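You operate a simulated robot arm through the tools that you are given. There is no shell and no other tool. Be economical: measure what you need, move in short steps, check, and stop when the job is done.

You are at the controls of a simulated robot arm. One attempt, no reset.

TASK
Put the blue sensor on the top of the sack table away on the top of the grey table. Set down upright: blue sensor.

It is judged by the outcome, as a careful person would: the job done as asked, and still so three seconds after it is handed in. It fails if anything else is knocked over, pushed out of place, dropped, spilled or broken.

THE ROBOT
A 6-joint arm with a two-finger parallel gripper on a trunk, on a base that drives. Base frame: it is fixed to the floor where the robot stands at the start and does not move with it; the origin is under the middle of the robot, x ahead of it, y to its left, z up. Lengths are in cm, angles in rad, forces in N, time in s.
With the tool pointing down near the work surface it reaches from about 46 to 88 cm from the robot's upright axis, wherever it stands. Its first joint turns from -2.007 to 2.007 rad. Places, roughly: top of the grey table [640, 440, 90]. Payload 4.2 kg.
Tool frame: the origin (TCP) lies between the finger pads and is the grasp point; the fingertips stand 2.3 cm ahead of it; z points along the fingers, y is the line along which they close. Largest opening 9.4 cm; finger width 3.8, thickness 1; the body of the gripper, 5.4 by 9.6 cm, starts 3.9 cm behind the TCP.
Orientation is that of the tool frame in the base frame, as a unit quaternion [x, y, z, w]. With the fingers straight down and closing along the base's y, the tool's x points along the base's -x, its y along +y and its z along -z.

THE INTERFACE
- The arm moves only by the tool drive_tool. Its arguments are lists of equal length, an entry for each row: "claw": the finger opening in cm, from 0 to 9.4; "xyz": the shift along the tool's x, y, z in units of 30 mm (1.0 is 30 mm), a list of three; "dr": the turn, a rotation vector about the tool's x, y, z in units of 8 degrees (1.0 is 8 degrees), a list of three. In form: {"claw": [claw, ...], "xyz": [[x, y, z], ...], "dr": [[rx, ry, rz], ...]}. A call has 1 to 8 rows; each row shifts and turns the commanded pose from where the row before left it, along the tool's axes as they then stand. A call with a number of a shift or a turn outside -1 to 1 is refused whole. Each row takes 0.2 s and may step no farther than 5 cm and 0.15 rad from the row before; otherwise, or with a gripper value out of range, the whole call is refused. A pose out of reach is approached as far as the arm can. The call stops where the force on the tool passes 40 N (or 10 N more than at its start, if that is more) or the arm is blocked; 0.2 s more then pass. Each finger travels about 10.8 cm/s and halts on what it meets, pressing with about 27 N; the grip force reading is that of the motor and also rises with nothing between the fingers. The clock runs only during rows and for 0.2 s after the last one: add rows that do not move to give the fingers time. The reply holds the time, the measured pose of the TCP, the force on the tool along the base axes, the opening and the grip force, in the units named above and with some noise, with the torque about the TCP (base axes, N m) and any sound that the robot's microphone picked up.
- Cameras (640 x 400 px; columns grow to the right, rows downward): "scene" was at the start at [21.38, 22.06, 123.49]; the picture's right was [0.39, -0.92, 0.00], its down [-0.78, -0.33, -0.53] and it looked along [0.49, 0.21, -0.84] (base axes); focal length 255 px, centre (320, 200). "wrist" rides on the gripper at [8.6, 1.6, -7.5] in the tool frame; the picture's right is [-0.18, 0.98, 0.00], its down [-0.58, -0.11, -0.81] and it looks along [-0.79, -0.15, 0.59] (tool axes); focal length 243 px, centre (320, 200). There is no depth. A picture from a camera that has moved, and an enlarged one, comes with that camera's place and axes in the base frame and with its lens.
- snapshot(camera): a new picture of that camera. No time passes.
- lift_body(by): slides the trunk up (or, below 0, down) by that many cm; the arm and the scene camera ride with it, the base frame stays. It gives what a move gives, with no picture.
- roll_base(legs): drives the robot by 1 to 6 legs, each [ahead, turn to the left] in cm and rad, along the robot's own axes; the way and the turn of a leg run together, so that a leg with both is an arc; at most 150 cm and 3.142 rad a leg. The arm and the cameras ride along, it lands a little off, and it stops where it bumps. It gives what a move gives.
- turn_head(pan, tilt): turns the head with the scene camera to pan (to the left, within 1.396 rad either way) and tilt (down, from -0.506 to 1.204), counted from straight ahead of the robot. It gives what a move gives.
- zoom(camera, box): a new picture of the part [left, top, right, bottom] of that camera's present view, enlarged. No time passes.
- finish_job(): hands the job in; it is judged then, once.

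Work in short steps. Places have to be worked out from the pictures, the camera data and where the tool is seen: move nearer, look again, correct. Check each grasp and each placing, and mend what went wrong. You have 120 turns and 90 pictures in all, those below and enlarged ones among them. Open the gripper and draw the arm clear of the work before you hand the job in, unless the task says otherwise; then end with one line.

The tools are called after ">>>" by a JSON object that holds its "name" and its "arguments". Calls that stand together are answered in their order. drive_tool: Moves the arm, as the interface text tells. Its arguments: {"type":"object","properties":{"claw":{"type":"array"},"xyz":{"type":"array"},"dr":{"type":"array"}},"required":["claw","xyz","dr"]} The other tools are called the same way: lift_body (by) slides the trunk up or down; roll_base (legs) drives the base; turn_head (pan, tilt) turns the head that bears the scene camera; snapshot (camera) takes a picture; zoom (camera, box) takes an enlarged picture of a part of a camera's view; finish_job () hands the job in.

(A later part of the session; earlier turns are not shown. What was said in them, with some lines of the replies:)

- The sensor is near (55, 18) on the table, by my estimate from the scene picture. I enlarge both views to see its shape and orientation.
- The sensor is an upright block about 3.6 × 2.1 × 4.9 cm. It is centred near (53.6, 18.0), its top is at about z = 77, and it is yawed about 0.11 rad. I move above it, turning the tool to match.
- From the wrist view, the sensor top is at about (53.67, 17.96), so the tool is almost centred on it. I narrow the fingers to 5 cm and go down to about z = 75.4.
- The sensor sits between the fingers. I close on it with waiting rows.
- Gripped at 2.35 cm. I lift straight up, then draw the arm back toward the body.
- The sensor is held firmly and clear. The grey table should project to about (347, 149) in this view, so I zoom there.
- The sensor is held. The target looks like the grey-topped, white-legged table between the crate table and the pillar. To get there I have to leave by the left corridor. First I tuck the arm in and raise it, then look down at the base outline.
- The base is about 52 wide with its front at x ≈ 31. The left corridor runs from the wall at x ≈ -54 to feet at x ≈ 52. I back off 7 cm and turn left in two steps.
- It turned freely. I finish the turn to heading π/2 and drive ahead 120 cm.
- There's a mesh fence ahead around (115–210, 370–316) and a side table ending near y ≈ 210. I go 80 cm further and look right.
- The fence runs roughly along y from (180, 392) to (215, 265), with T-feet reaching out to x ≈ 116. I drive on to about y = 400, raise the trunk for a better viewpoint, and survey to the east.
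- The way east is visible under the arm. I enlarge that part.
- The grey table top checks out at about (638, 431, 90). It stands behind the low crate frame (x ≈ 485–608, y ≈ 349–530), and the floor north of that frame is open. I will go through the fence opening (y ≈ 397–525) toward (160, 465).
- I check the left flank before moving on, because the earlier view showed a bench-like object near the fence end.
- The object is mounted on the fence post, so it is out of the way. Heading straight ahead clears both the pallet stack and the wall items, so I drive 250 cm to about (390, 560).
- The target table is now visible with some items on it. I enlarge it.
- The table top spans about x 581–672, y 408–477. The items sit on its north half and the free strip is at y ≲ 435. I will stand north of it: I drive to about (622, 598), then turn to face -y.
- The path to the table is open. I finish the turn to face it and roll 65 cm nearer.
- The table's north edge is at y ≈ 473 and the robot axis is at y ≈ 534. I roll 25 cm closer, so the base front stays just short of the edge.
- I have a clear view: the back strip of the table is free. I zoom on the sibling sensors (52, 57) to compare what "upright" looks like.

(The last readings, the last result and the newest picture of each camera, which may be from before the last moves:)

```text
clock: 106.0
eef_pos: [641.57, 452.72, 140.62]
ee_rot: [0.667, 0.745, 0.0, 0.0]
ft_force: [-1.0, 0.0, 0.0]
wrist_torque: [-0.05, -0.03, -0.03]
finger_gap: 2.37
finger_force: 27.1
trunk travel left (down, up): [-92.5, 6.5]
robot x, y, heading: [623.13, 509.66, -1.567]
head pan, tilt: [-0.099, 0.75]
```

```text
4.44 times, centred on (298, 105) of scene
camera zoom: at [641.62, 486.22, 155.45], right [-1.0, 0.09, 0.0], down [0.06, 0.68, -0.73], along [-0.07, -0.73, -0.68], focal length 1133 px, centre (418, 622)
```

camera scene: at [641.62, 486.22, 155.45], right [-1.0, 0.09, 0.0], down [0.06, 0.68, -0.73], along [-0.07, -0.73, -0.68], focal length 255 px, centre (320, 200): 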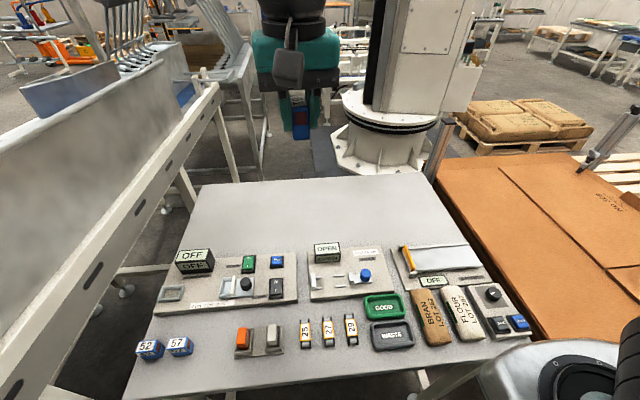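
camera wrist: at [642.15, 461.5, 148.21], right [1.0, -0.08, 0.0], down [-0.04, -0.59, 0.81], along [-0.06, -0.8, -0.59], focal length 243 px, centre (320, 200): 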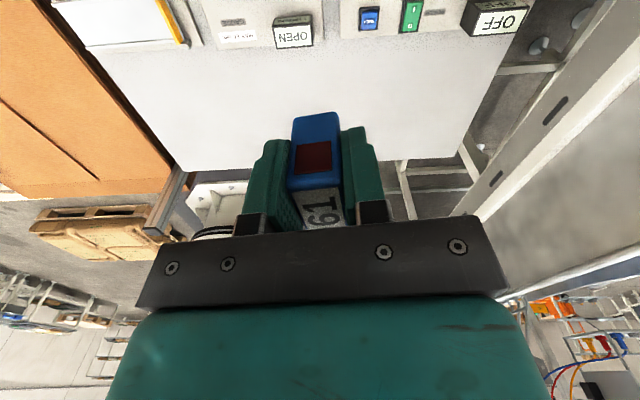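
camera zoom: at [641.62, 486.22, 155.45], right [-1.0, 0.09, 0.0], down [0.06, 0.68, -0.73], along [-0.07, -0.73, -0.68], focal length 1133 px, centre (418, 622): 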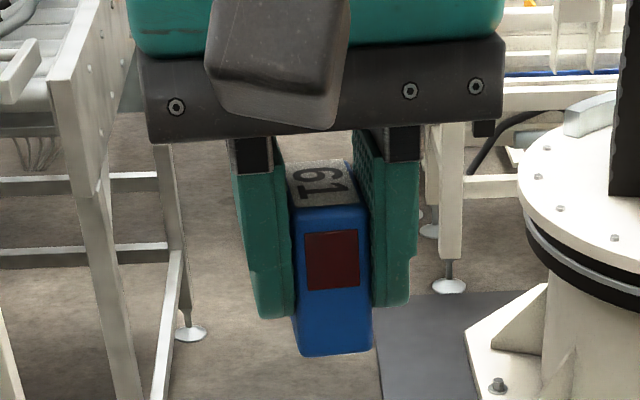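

The siblings stand with the label on top, just as 61 is held, so the present orientation is upright. I will set it in the free strip near (633, 427). First I lower the trunk 12 cm, then move over the spot.

>>> {"name": "lift_body", "arguments": {"by": -12}}

>>> {"name": "drive_tool", "arguments": {"claw": [0.5, 0.5, 0.5, 0.5, 0.5, 0.5, 0.5, 0.5], "xyz": [[-1, -0.475, 0], [-1, -0.475, 0], [-1, -0.475, 0], [-1, -0.475, 0], [-1, -0.475, 0], [-1, -0.475, 0], [-1, -0.475, 0], [-1, -0.475, 0]], "dr": [[0, 0, 0], [0, 0, 0], [0, 0, 0], [0, 0, 0], [0, 0, 0], [0, 0, 0], [0, 0, 0], [0, 0, 0]]}}

>>> {"name": "snapshot", "arguments": {"camera": "scene"}}

>>> {"name": "snapshot", "arguments": {"camera": "wrist"}}

```text
clock: 107.5
eef_pos: [641.55, 452.74, 128.59]
ee_rot: [0.667, 0.745, 0.0, -0.001]
ft_force: [0.9, -0.3, -1.1]
wrist_torque: [0.02, -0.03, 0.01]
finger_gap: 2.34
finger_force: 27.0
trunk travel left (down, up): [-80.5, 18.5]
robot x, y, heading: [622.86, 509.61, -1.564]
head pan, tilt: [-0.099, 0.75]
```

```text
clock: 109.3
eef_pos: [632.56, 428.39, 128.16]
ee_rot: [0.668, 0.745, 0.0, 0.0]
ft_force: [-0.4, 1.5, 0.9]
wrist_torque: [-0.01, 0.01, 0.0]
finger_gap: 2.34
finger_force: 27.0
out of reach, approached as far as the arm can: row 8
trunk travel left (down, up): [-80.5, 18.5]
robot x, y, heading: [623.13, 509.74, -1.561]
head pan, tilt: [-0.099, 0.75]
```

```text
54 pictures are left
camera scene: at [641.63, 486.26, 143.47], right [-1.0, 0.09, 0.0], down [0.06, 0.68, -0.73], along [-0.07, -0.73, -0.68], focal length 255 px, centre (320, 200)
```

scene: 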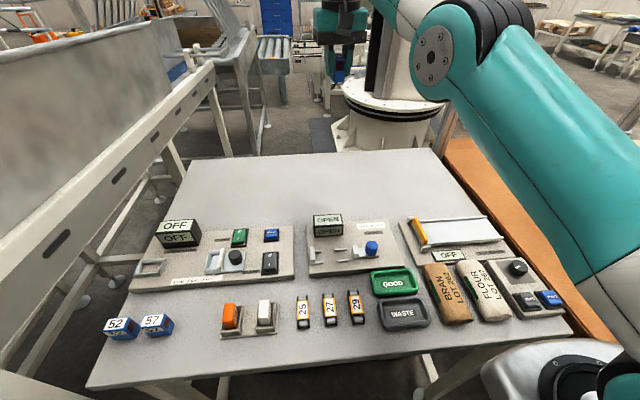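

```text
53 pictures are left
camera wrist: at [633.2, 437.29, 135.8], right [1.0, -0.08, 0.0], down [-0.04, -0.59, 0.81], along [-0.06, -0.8, -0.59], focal length 243 px, centre (320, 200)
```

wrist: 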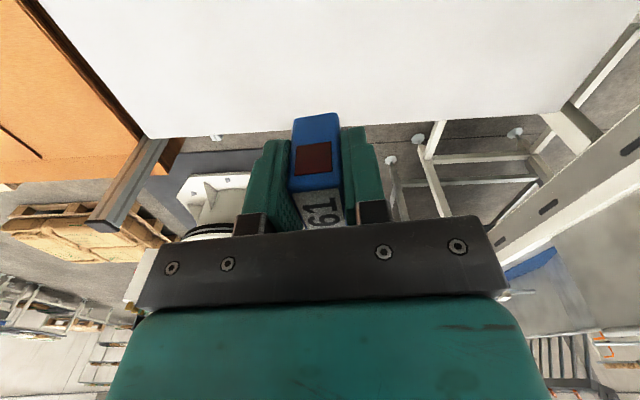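

I am over the free strip at (632.6, 428.4). I descend 24 cm and then check.

>>> {"name": "drive_tool", "arguments": {"claw": [0.5, 0.5, 0.5, 0.5, 0.5, 0.5, 0.5, 0.5], "xyz": [[0, 0, 1], [0, 0, 1], [0, 0, 1], [0, 0, 1], [0, 0, 1], [0, 0, 1], [0, 0, 1], [0, 0, 1]], "dr": [[0, 0, 0], [0, 0, 0], [0, 0, 0], [0, 0, 0], [0, 0, 0], [0, 0, 0], [0, 0, 0], [0, 0, 0]]}}

>>> {"name": "snapshot", "arguments": {"camera": "scene"}}

>>> {"name": "snapshot", "arguments": {"camera": "wrist"}}

```text
clock: 111.1
eef_pos: [632.63, 428.37, 104.29]
ee_rot: [0.667, 0.745, -0.001, 0.001]
ft_force: [-0.9, 0.5, 0.0]
wrist_torque: [-0.04, 0.01, 0.01]
finger_gap: 2.34
finger_force: 27.2
trunk travel left (down, up): [-80.5, 18.5]
robot x, y, heading: [622.56, 509.56, -1.562]
head pan, tilt: [-0.099, 0.75]
```

```text
52 pictures are left
camera scene: at [641.62, 486.21, 143.45], right [-1.0, 0.09, 0.0], down [0.06, 0.68, -0.73], along [-0.07, -0.73, -0.68], focal length 255 px, centre (320, 200)
```

scene: 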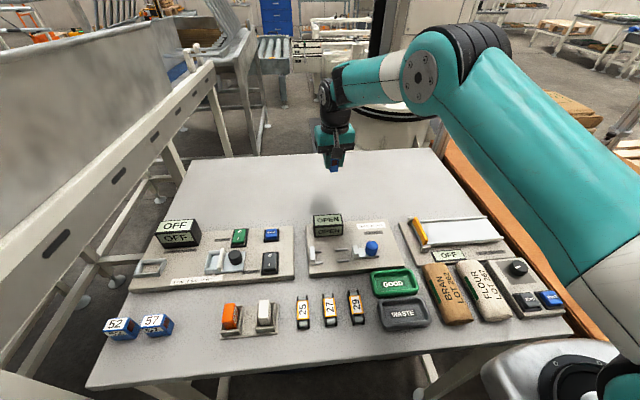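

```text
51 pictures are left
camera wrist: at [633.32, 437.21, 111.81], right [1.0, -0.08, 0.0], down [-0.05, -0.59, 0.81], along [-0.06, -0.8, -0.59], focal length 243 px, centre (320, 200)
```

wrist: 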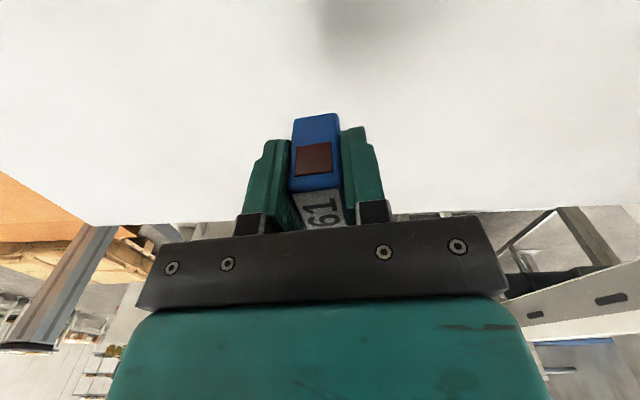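

The sensor bottom is roughly 10 cm above the top. I go down 8.7 cm and re-read.

>>> {"name": "drive_tool", "arguments": {"claw": [0.5, 0.5, 0.5, 0.5], "xyz": [[0, 0, 1], [0, 0, 1], [0, 0, 0.6], [0, 0, 0.3]], "dr": [[0, 0, 0], [0, 0, 0], [0, 0, 0], [0, 0, 0]]}}

>>> {"name": "snapshot", "arguments": {"camera": "wrist"}}

>>> {"name": "zoom", "arguments": {"camera": "scene", "box": [290, 120, 386, 220]}}

```text
clock: 112.1
eef_pos: [632.46, 428.43, 95.58]
ee_rot: [0.667, 0.745, 0.0, 0.0]
ft_force: [0.3, 0.6, -0.3]
wrist_torque: [-0.02, -0.01, -0.03]
finger_gap: 2.36
finger_force: 27.2
trunk travel left (down, up): [-80.5, 18.5]
robot x, y, heading: [622.98, 509.9, -1.566]
head pan, tilt: [-0.099, 0.75]
```

```text
50 pictures are left
camera wrist: at [633.26, 437.19, 103.11], right [1.0, -0.08, 0.0], down [-0.05, -0.59, 0.81], along [-0.06, -0.8, -0.59], focal length 243 px, centre (320, 200)
```

wrist: 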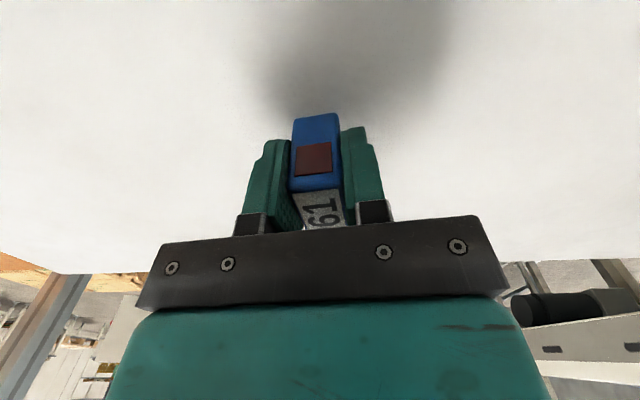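

```text
4.00 times, centred on (338, 170) of scene
camera zoom: at [641.63, 486.18, 143.45], right [-1.0, 0.09, 0.0], down [0.06, 0.68, -0.73], along [-0.07, -0.73, -0.68], focal length 1019 px, centre (248, 320)
```

zoom: 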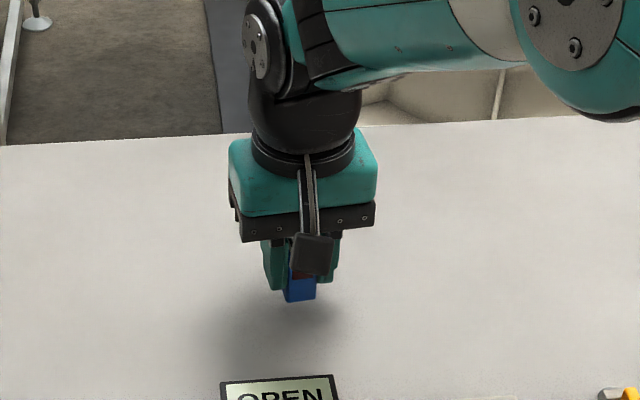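

The fingers are clear of everything. I lower in small steps and watch the vertical force.

>>> {"name": "drive_tool", "arguments": {"claw": [0.5, 0.5, 0.5, 0.5], "xyz": [[0, 0, 0.2], [0, 0, 0.15], [0, 0, 0.1], [0, 0, 0.1]], "dr": [[0, 0, 0], [0, 0, 0], [0, 0, 0], [0, 0, 0]]}}

>>> {"name": "snapshot", "arguments": {"camera": "wrist"}}

```text
clock: 113.1
eef_pos: [632.63, 428.48, 93.95]
ee_rot: [0.667, 0.745, 0.0, 0.001]
ft_force: [-1.4, 0.5, -0.6]
wrist_torque: [0.0, -0.01, 0.01]
finger_gap: 2.39
finger_force: 27.0
trunk travel left (down, up): [-80.5, 18.5]
robot x, y, heading: [623.02, 509.69, -1.558]
head pan, tilt: [-0.099, 0.75]
```

```text
48 pictures are left
camera wrist: at [633.26, 437.26, 101.49], right [1.0, -0.08, 0.0], down [-0.05, -0.59, 0.81], along [-0.06, -0.8, -0.59], focal length 243 px, centre (320, 200)
```

wrist: 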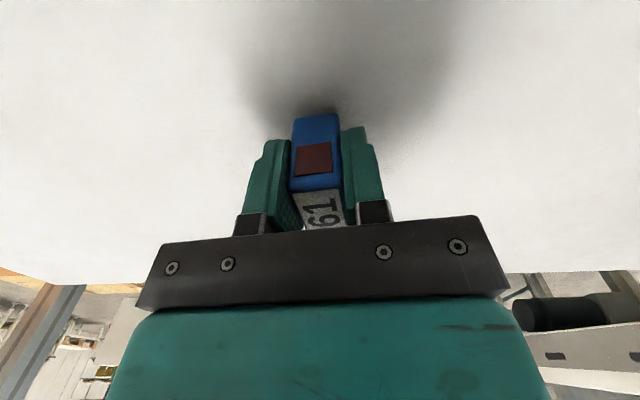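

No contact yet at TCP z 93.95. I continue with 1.5–2 mm steps.

>>> {"name": "drive_tool", "arguments": {"claw": [0.5, 0.5, 0.5], "xyz": [[0, 0, 0.07], [0, 0, 0.05], [0, 0, 0.04]], "dr": [[0, 0, 0], [0, 0, 0], [0, 0, 0]]}}

```text
clock: 113.9
eef_pos: [632.45, 428.39, 93.52]
ee_rot: [0.667, 0.745, 0.0, 0.0]
ft_force: [-0.4, 0.5, -0.7]
wrist_torque: [-0.01, -0.01, 0.01]
finger_gap: 2.36
finger_force: 27.1
trunk travel left (down, up): [-80.5, 18.5]
robot x, y, heading: [622.97, 509.41, -1.573]
head pan, tilt: [-0.099, 0.75]
```

Still free, so I take another few small steps.

>>> {"name": "drive_tool", "arguments": {"claw": [0.5, 0.5], "xyz": [[0, 0, 0.05], [0, 0, 0.03]], "dr": [[0, 0, 0], [0, 0, 0]]}}

>>> {"name": "zoom", "arguments": {"camera": "wrist", "box": [260, 80, 388, 200]}}

```text
clock: 114.5
eef_pos: [632.5, 428.45, 93.4]
ee_rot: [0.668, 0.744, 0.0, 0.0]
ft_force: [-0.9, 2.7, 10.1]
wrist_torque: [0.12, 0.09, 0.0]
finger_gap: 2.36
finger_force: 26.7
trunk travel left (down, up): [-80.5, 18.5]
robot x, y, heading: [623.1, 509.83, -1.57]
head pan, tilt: [-0.099, 0.75]
```

```text
3.33 times, centred on (324, 140) of wrist
camera zoom: at [633.22, 437.24, 100.86], right [1.0, -0.08, 0.0], down [-0.05, -0.59, 0.81], along [-0.06, -0.81, -0.59], focal length 809 px, centre (307, 400)
```

zoom: 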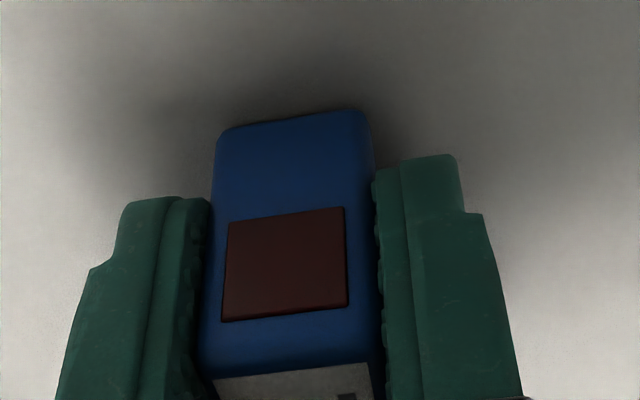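

Contact: about 10 N upward, with the sensor standing on the table. I open the fingers gently.

>>> {"name": "drive_tool", "arguments": {"claw": [2.6, 3.2, 4.2, 5, 5], "xyz": [[0, 0, 0], [0, 0, 0], [0, 0, 0], [0, 0, 0], [0, 0, 0]], "dr": [[0, 0, 0], [0, 0, 0], [0, 0, 0], [0, 0, 0], [0, 0, 0]]}}

>>> {"name": "snapshot", "arguments": {"camera": "wrist"}}

```text
clock: 115.7
eef_pos: [632.56, 428.53, 93.27]
ee_rot: [0.667, 0.745, -0.001, 0.0]
ft_force: [-0.5, 0.3, -0.4]
wrist_torque: [0.01, 0.03, -0.01]
finger_gap: 4.98
finger_force: 0.0
trunk travel left (down, up): [-80.5, 18.5]
robot x, y, heading: [622.68, 509.51, -1.566]
head pan, tilt: [-0.099, 0.75]
```

```text
46 pictures are left
camera wrist: at [633.23, 437.24, 100.73], right [1.0, -0.08, 0.0], down [-0.05, -0.59, 0.81], along [-0.06, -0.8, -0.59], focal length 243 px, centre (320, 200)
```

wrist: 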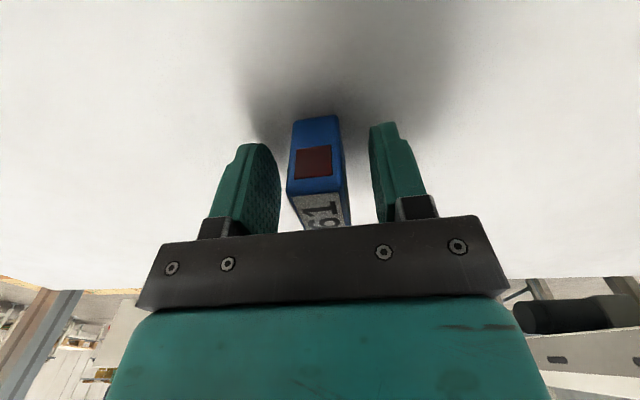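

The sensor stands free and upright. I withdraw straight up and then back.

>>> {"name": "drive_tool", "arguments": {"claw": [5, 5, 5, 5, 5, 5, 5, 5], "xyz": [[0, 0, -0.4], [0, 0, -0.8], [0, 0, -1], [0, 0, -1], [0, 0, -1], [0, 0, -1], [0, 0, -1], [0, 0, -1]], "dr": [[0, 0, 0], [0, 0, 0], [0, 0, 0], [0, 0, 0], [0, 0, 0], [0, 0, 0], [0, 0, 0], [0, 0, 0]]}}

>>> {"name": "drive_tool", "arguments": {"claw": [5, 5, 5, 5, 5, 5, 5, 5], "xyz": [[0.8, 0, -0.8], [1, 0, -0.5], [1, 0, 0], [1, 0, 0], [1, 0, 0], [1, 0, 0], [1, 0, 0], [1, 0, 0]], "dr": [[0, 0, 0], [0, 0, 0], [0, 0, 0], [0, 0, 0], [0, 0, 0], [0, 0, 0], [0, 0, 0], [0, 0, 0]]}}

>>> {"name": "snapshot", "arguments": {"camera": "wrist"}}

>>> {"name": "snapshot", "arguments": {"camera": "scene"}}

```text
clock: 117.5
eef_pos: [632.66, 428.31, 114.96]
ee_rot: [0.667, 0.745, 0.0, 0.0]
ft_force: [-1.3, 0.2, -0.5]
wrist_torque: [0.07, 0.01, 0.0]
finger_gap: 5.01
finger_force: 0.1
trunk travel left (down, up): [-80.5, 18.5]
robot x, y, heading: [623.18, 509.51, -1.569]
head pan, tilt: [-0.099, 0.75]
```

```text
clock: 119.3
eef_pos: [630.03, 451.7, 118.86]
ee_rot: [0.667, 0.745, 0.001, 0.0]
ft_force: [0.0, -0.4, 0.3]
wrist_torque: [0.01, 0.0, 0.03]
finger_gap: 5.0
finger_force: 0.0
trunk travel left (down, up): [-80.5, 18.5]
robot x, y, heading: [623.38, 509.73, -1.563]
head pan, tilt: [-0.099, 0.75]
```

```text
45 pictures are left
camera wrist: at [630.64, 460.53, 126.31], right [1.0, -0.08, 0.0], down [-0.05, -0.59, 0.81], along [-0.06, -0.8, -0.59], focal length 243 px, centre (320, 200)
```

wrist: 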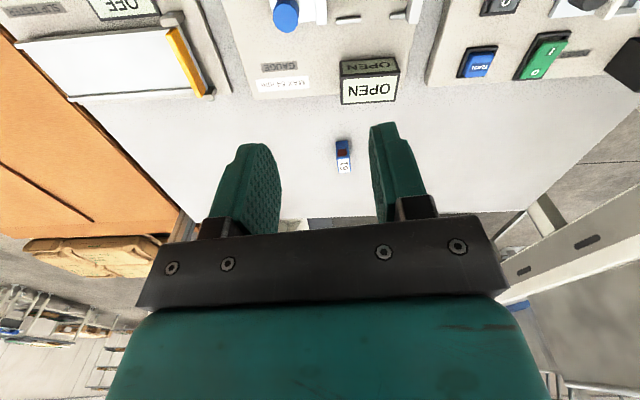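

```text
44 pictures are left
camera scene: at [641.63, 486.14, 143.44], right [-1.0, 0.09, 0.0], down [0.06, 0.68, -0.73], along [-0.07, -0.73, -0.68], focal length 255 px, centre (320, 200)
```

scene: 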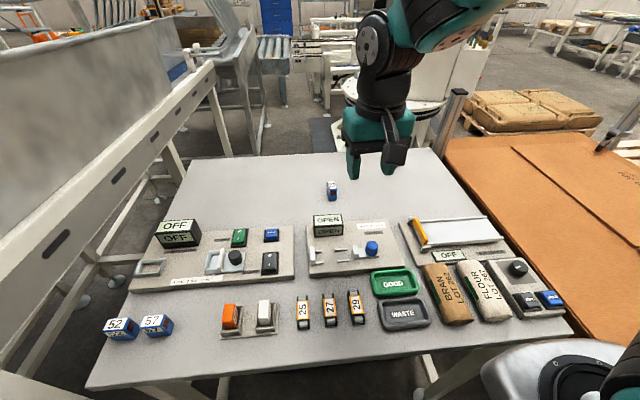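

The sensor stands upright on the free strip and nothing else moved. I draw the arm the rest of the way back off the table before handing in.

>>> {"name": "drive_tool", "arguments": {"claw": [5, 5, 5, 5, 5, 5, 5, 5], "xyz": [[0.6, 0, -0.6], [1, 0, -0.5], [1, 0, -0.5], [1, 0, -0.5], [1, 0, 0], [1, 0, 0], [1, 0, 0], [1, 0, 0]], "dr": [[0, 0, 0], [0, 0, 0], [0, 0, 0], [0, 0, 0], [0, 0, 0], [0, 0, 0], [0, 0, 0], [0, 0, 0]]}}

>>> {"name": "zoom", "arguments": {"camera": "scene", "box": [290, 160, 386, 220]}}

```text
clock: 121.1
eef_pos: [629.18, 473.1, 124.14]
ee_rot: [0.667, 0.745, 0.001, 0.0]
ft_force: [-0.1, -0.3, -0.4]
wrist_torque: [0.01, -0.01, 0.01]
finger_gap: 4.99
finger_force: 0.1
out of reach, approached as far as the arm can: row 8
trunk travel left (down, up): [-80.5, 18.5]
robot x, y, heading: [623.06, 509.54, -1.569]
head pan, tilt: [-0.099, 0.75]
```

```text
6.67 times, centred on (338, 190) of scene
camera zoom: at [641.62, 486.17, 143.44], right [-1.0, 0.09, 0.0], down [0.06, 0.68, -0.73], along [-0.07, -0.73, -0.68], focal length 1699 px, centre (200, 267)
```

zoom: 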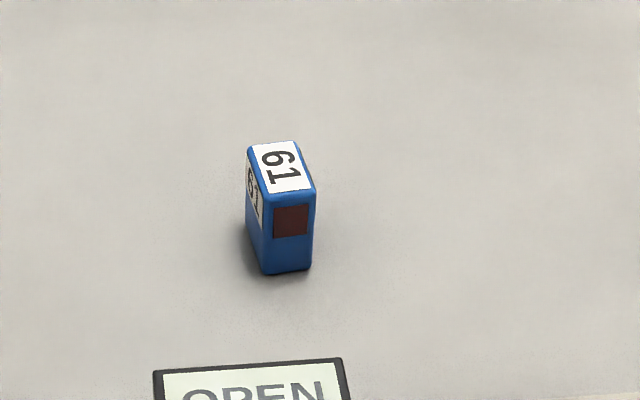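

Sensor 61 stands upright and the arm is clear, so I hand in.

>>> {"name": "finish_job", "arguments": {}}

```text
The job is handed in.
```

The blue sensor (61) is standing upright on the free back strip of the grey table. The gripper is open, the arm is drawn back, and I saw nothing else disturbed.
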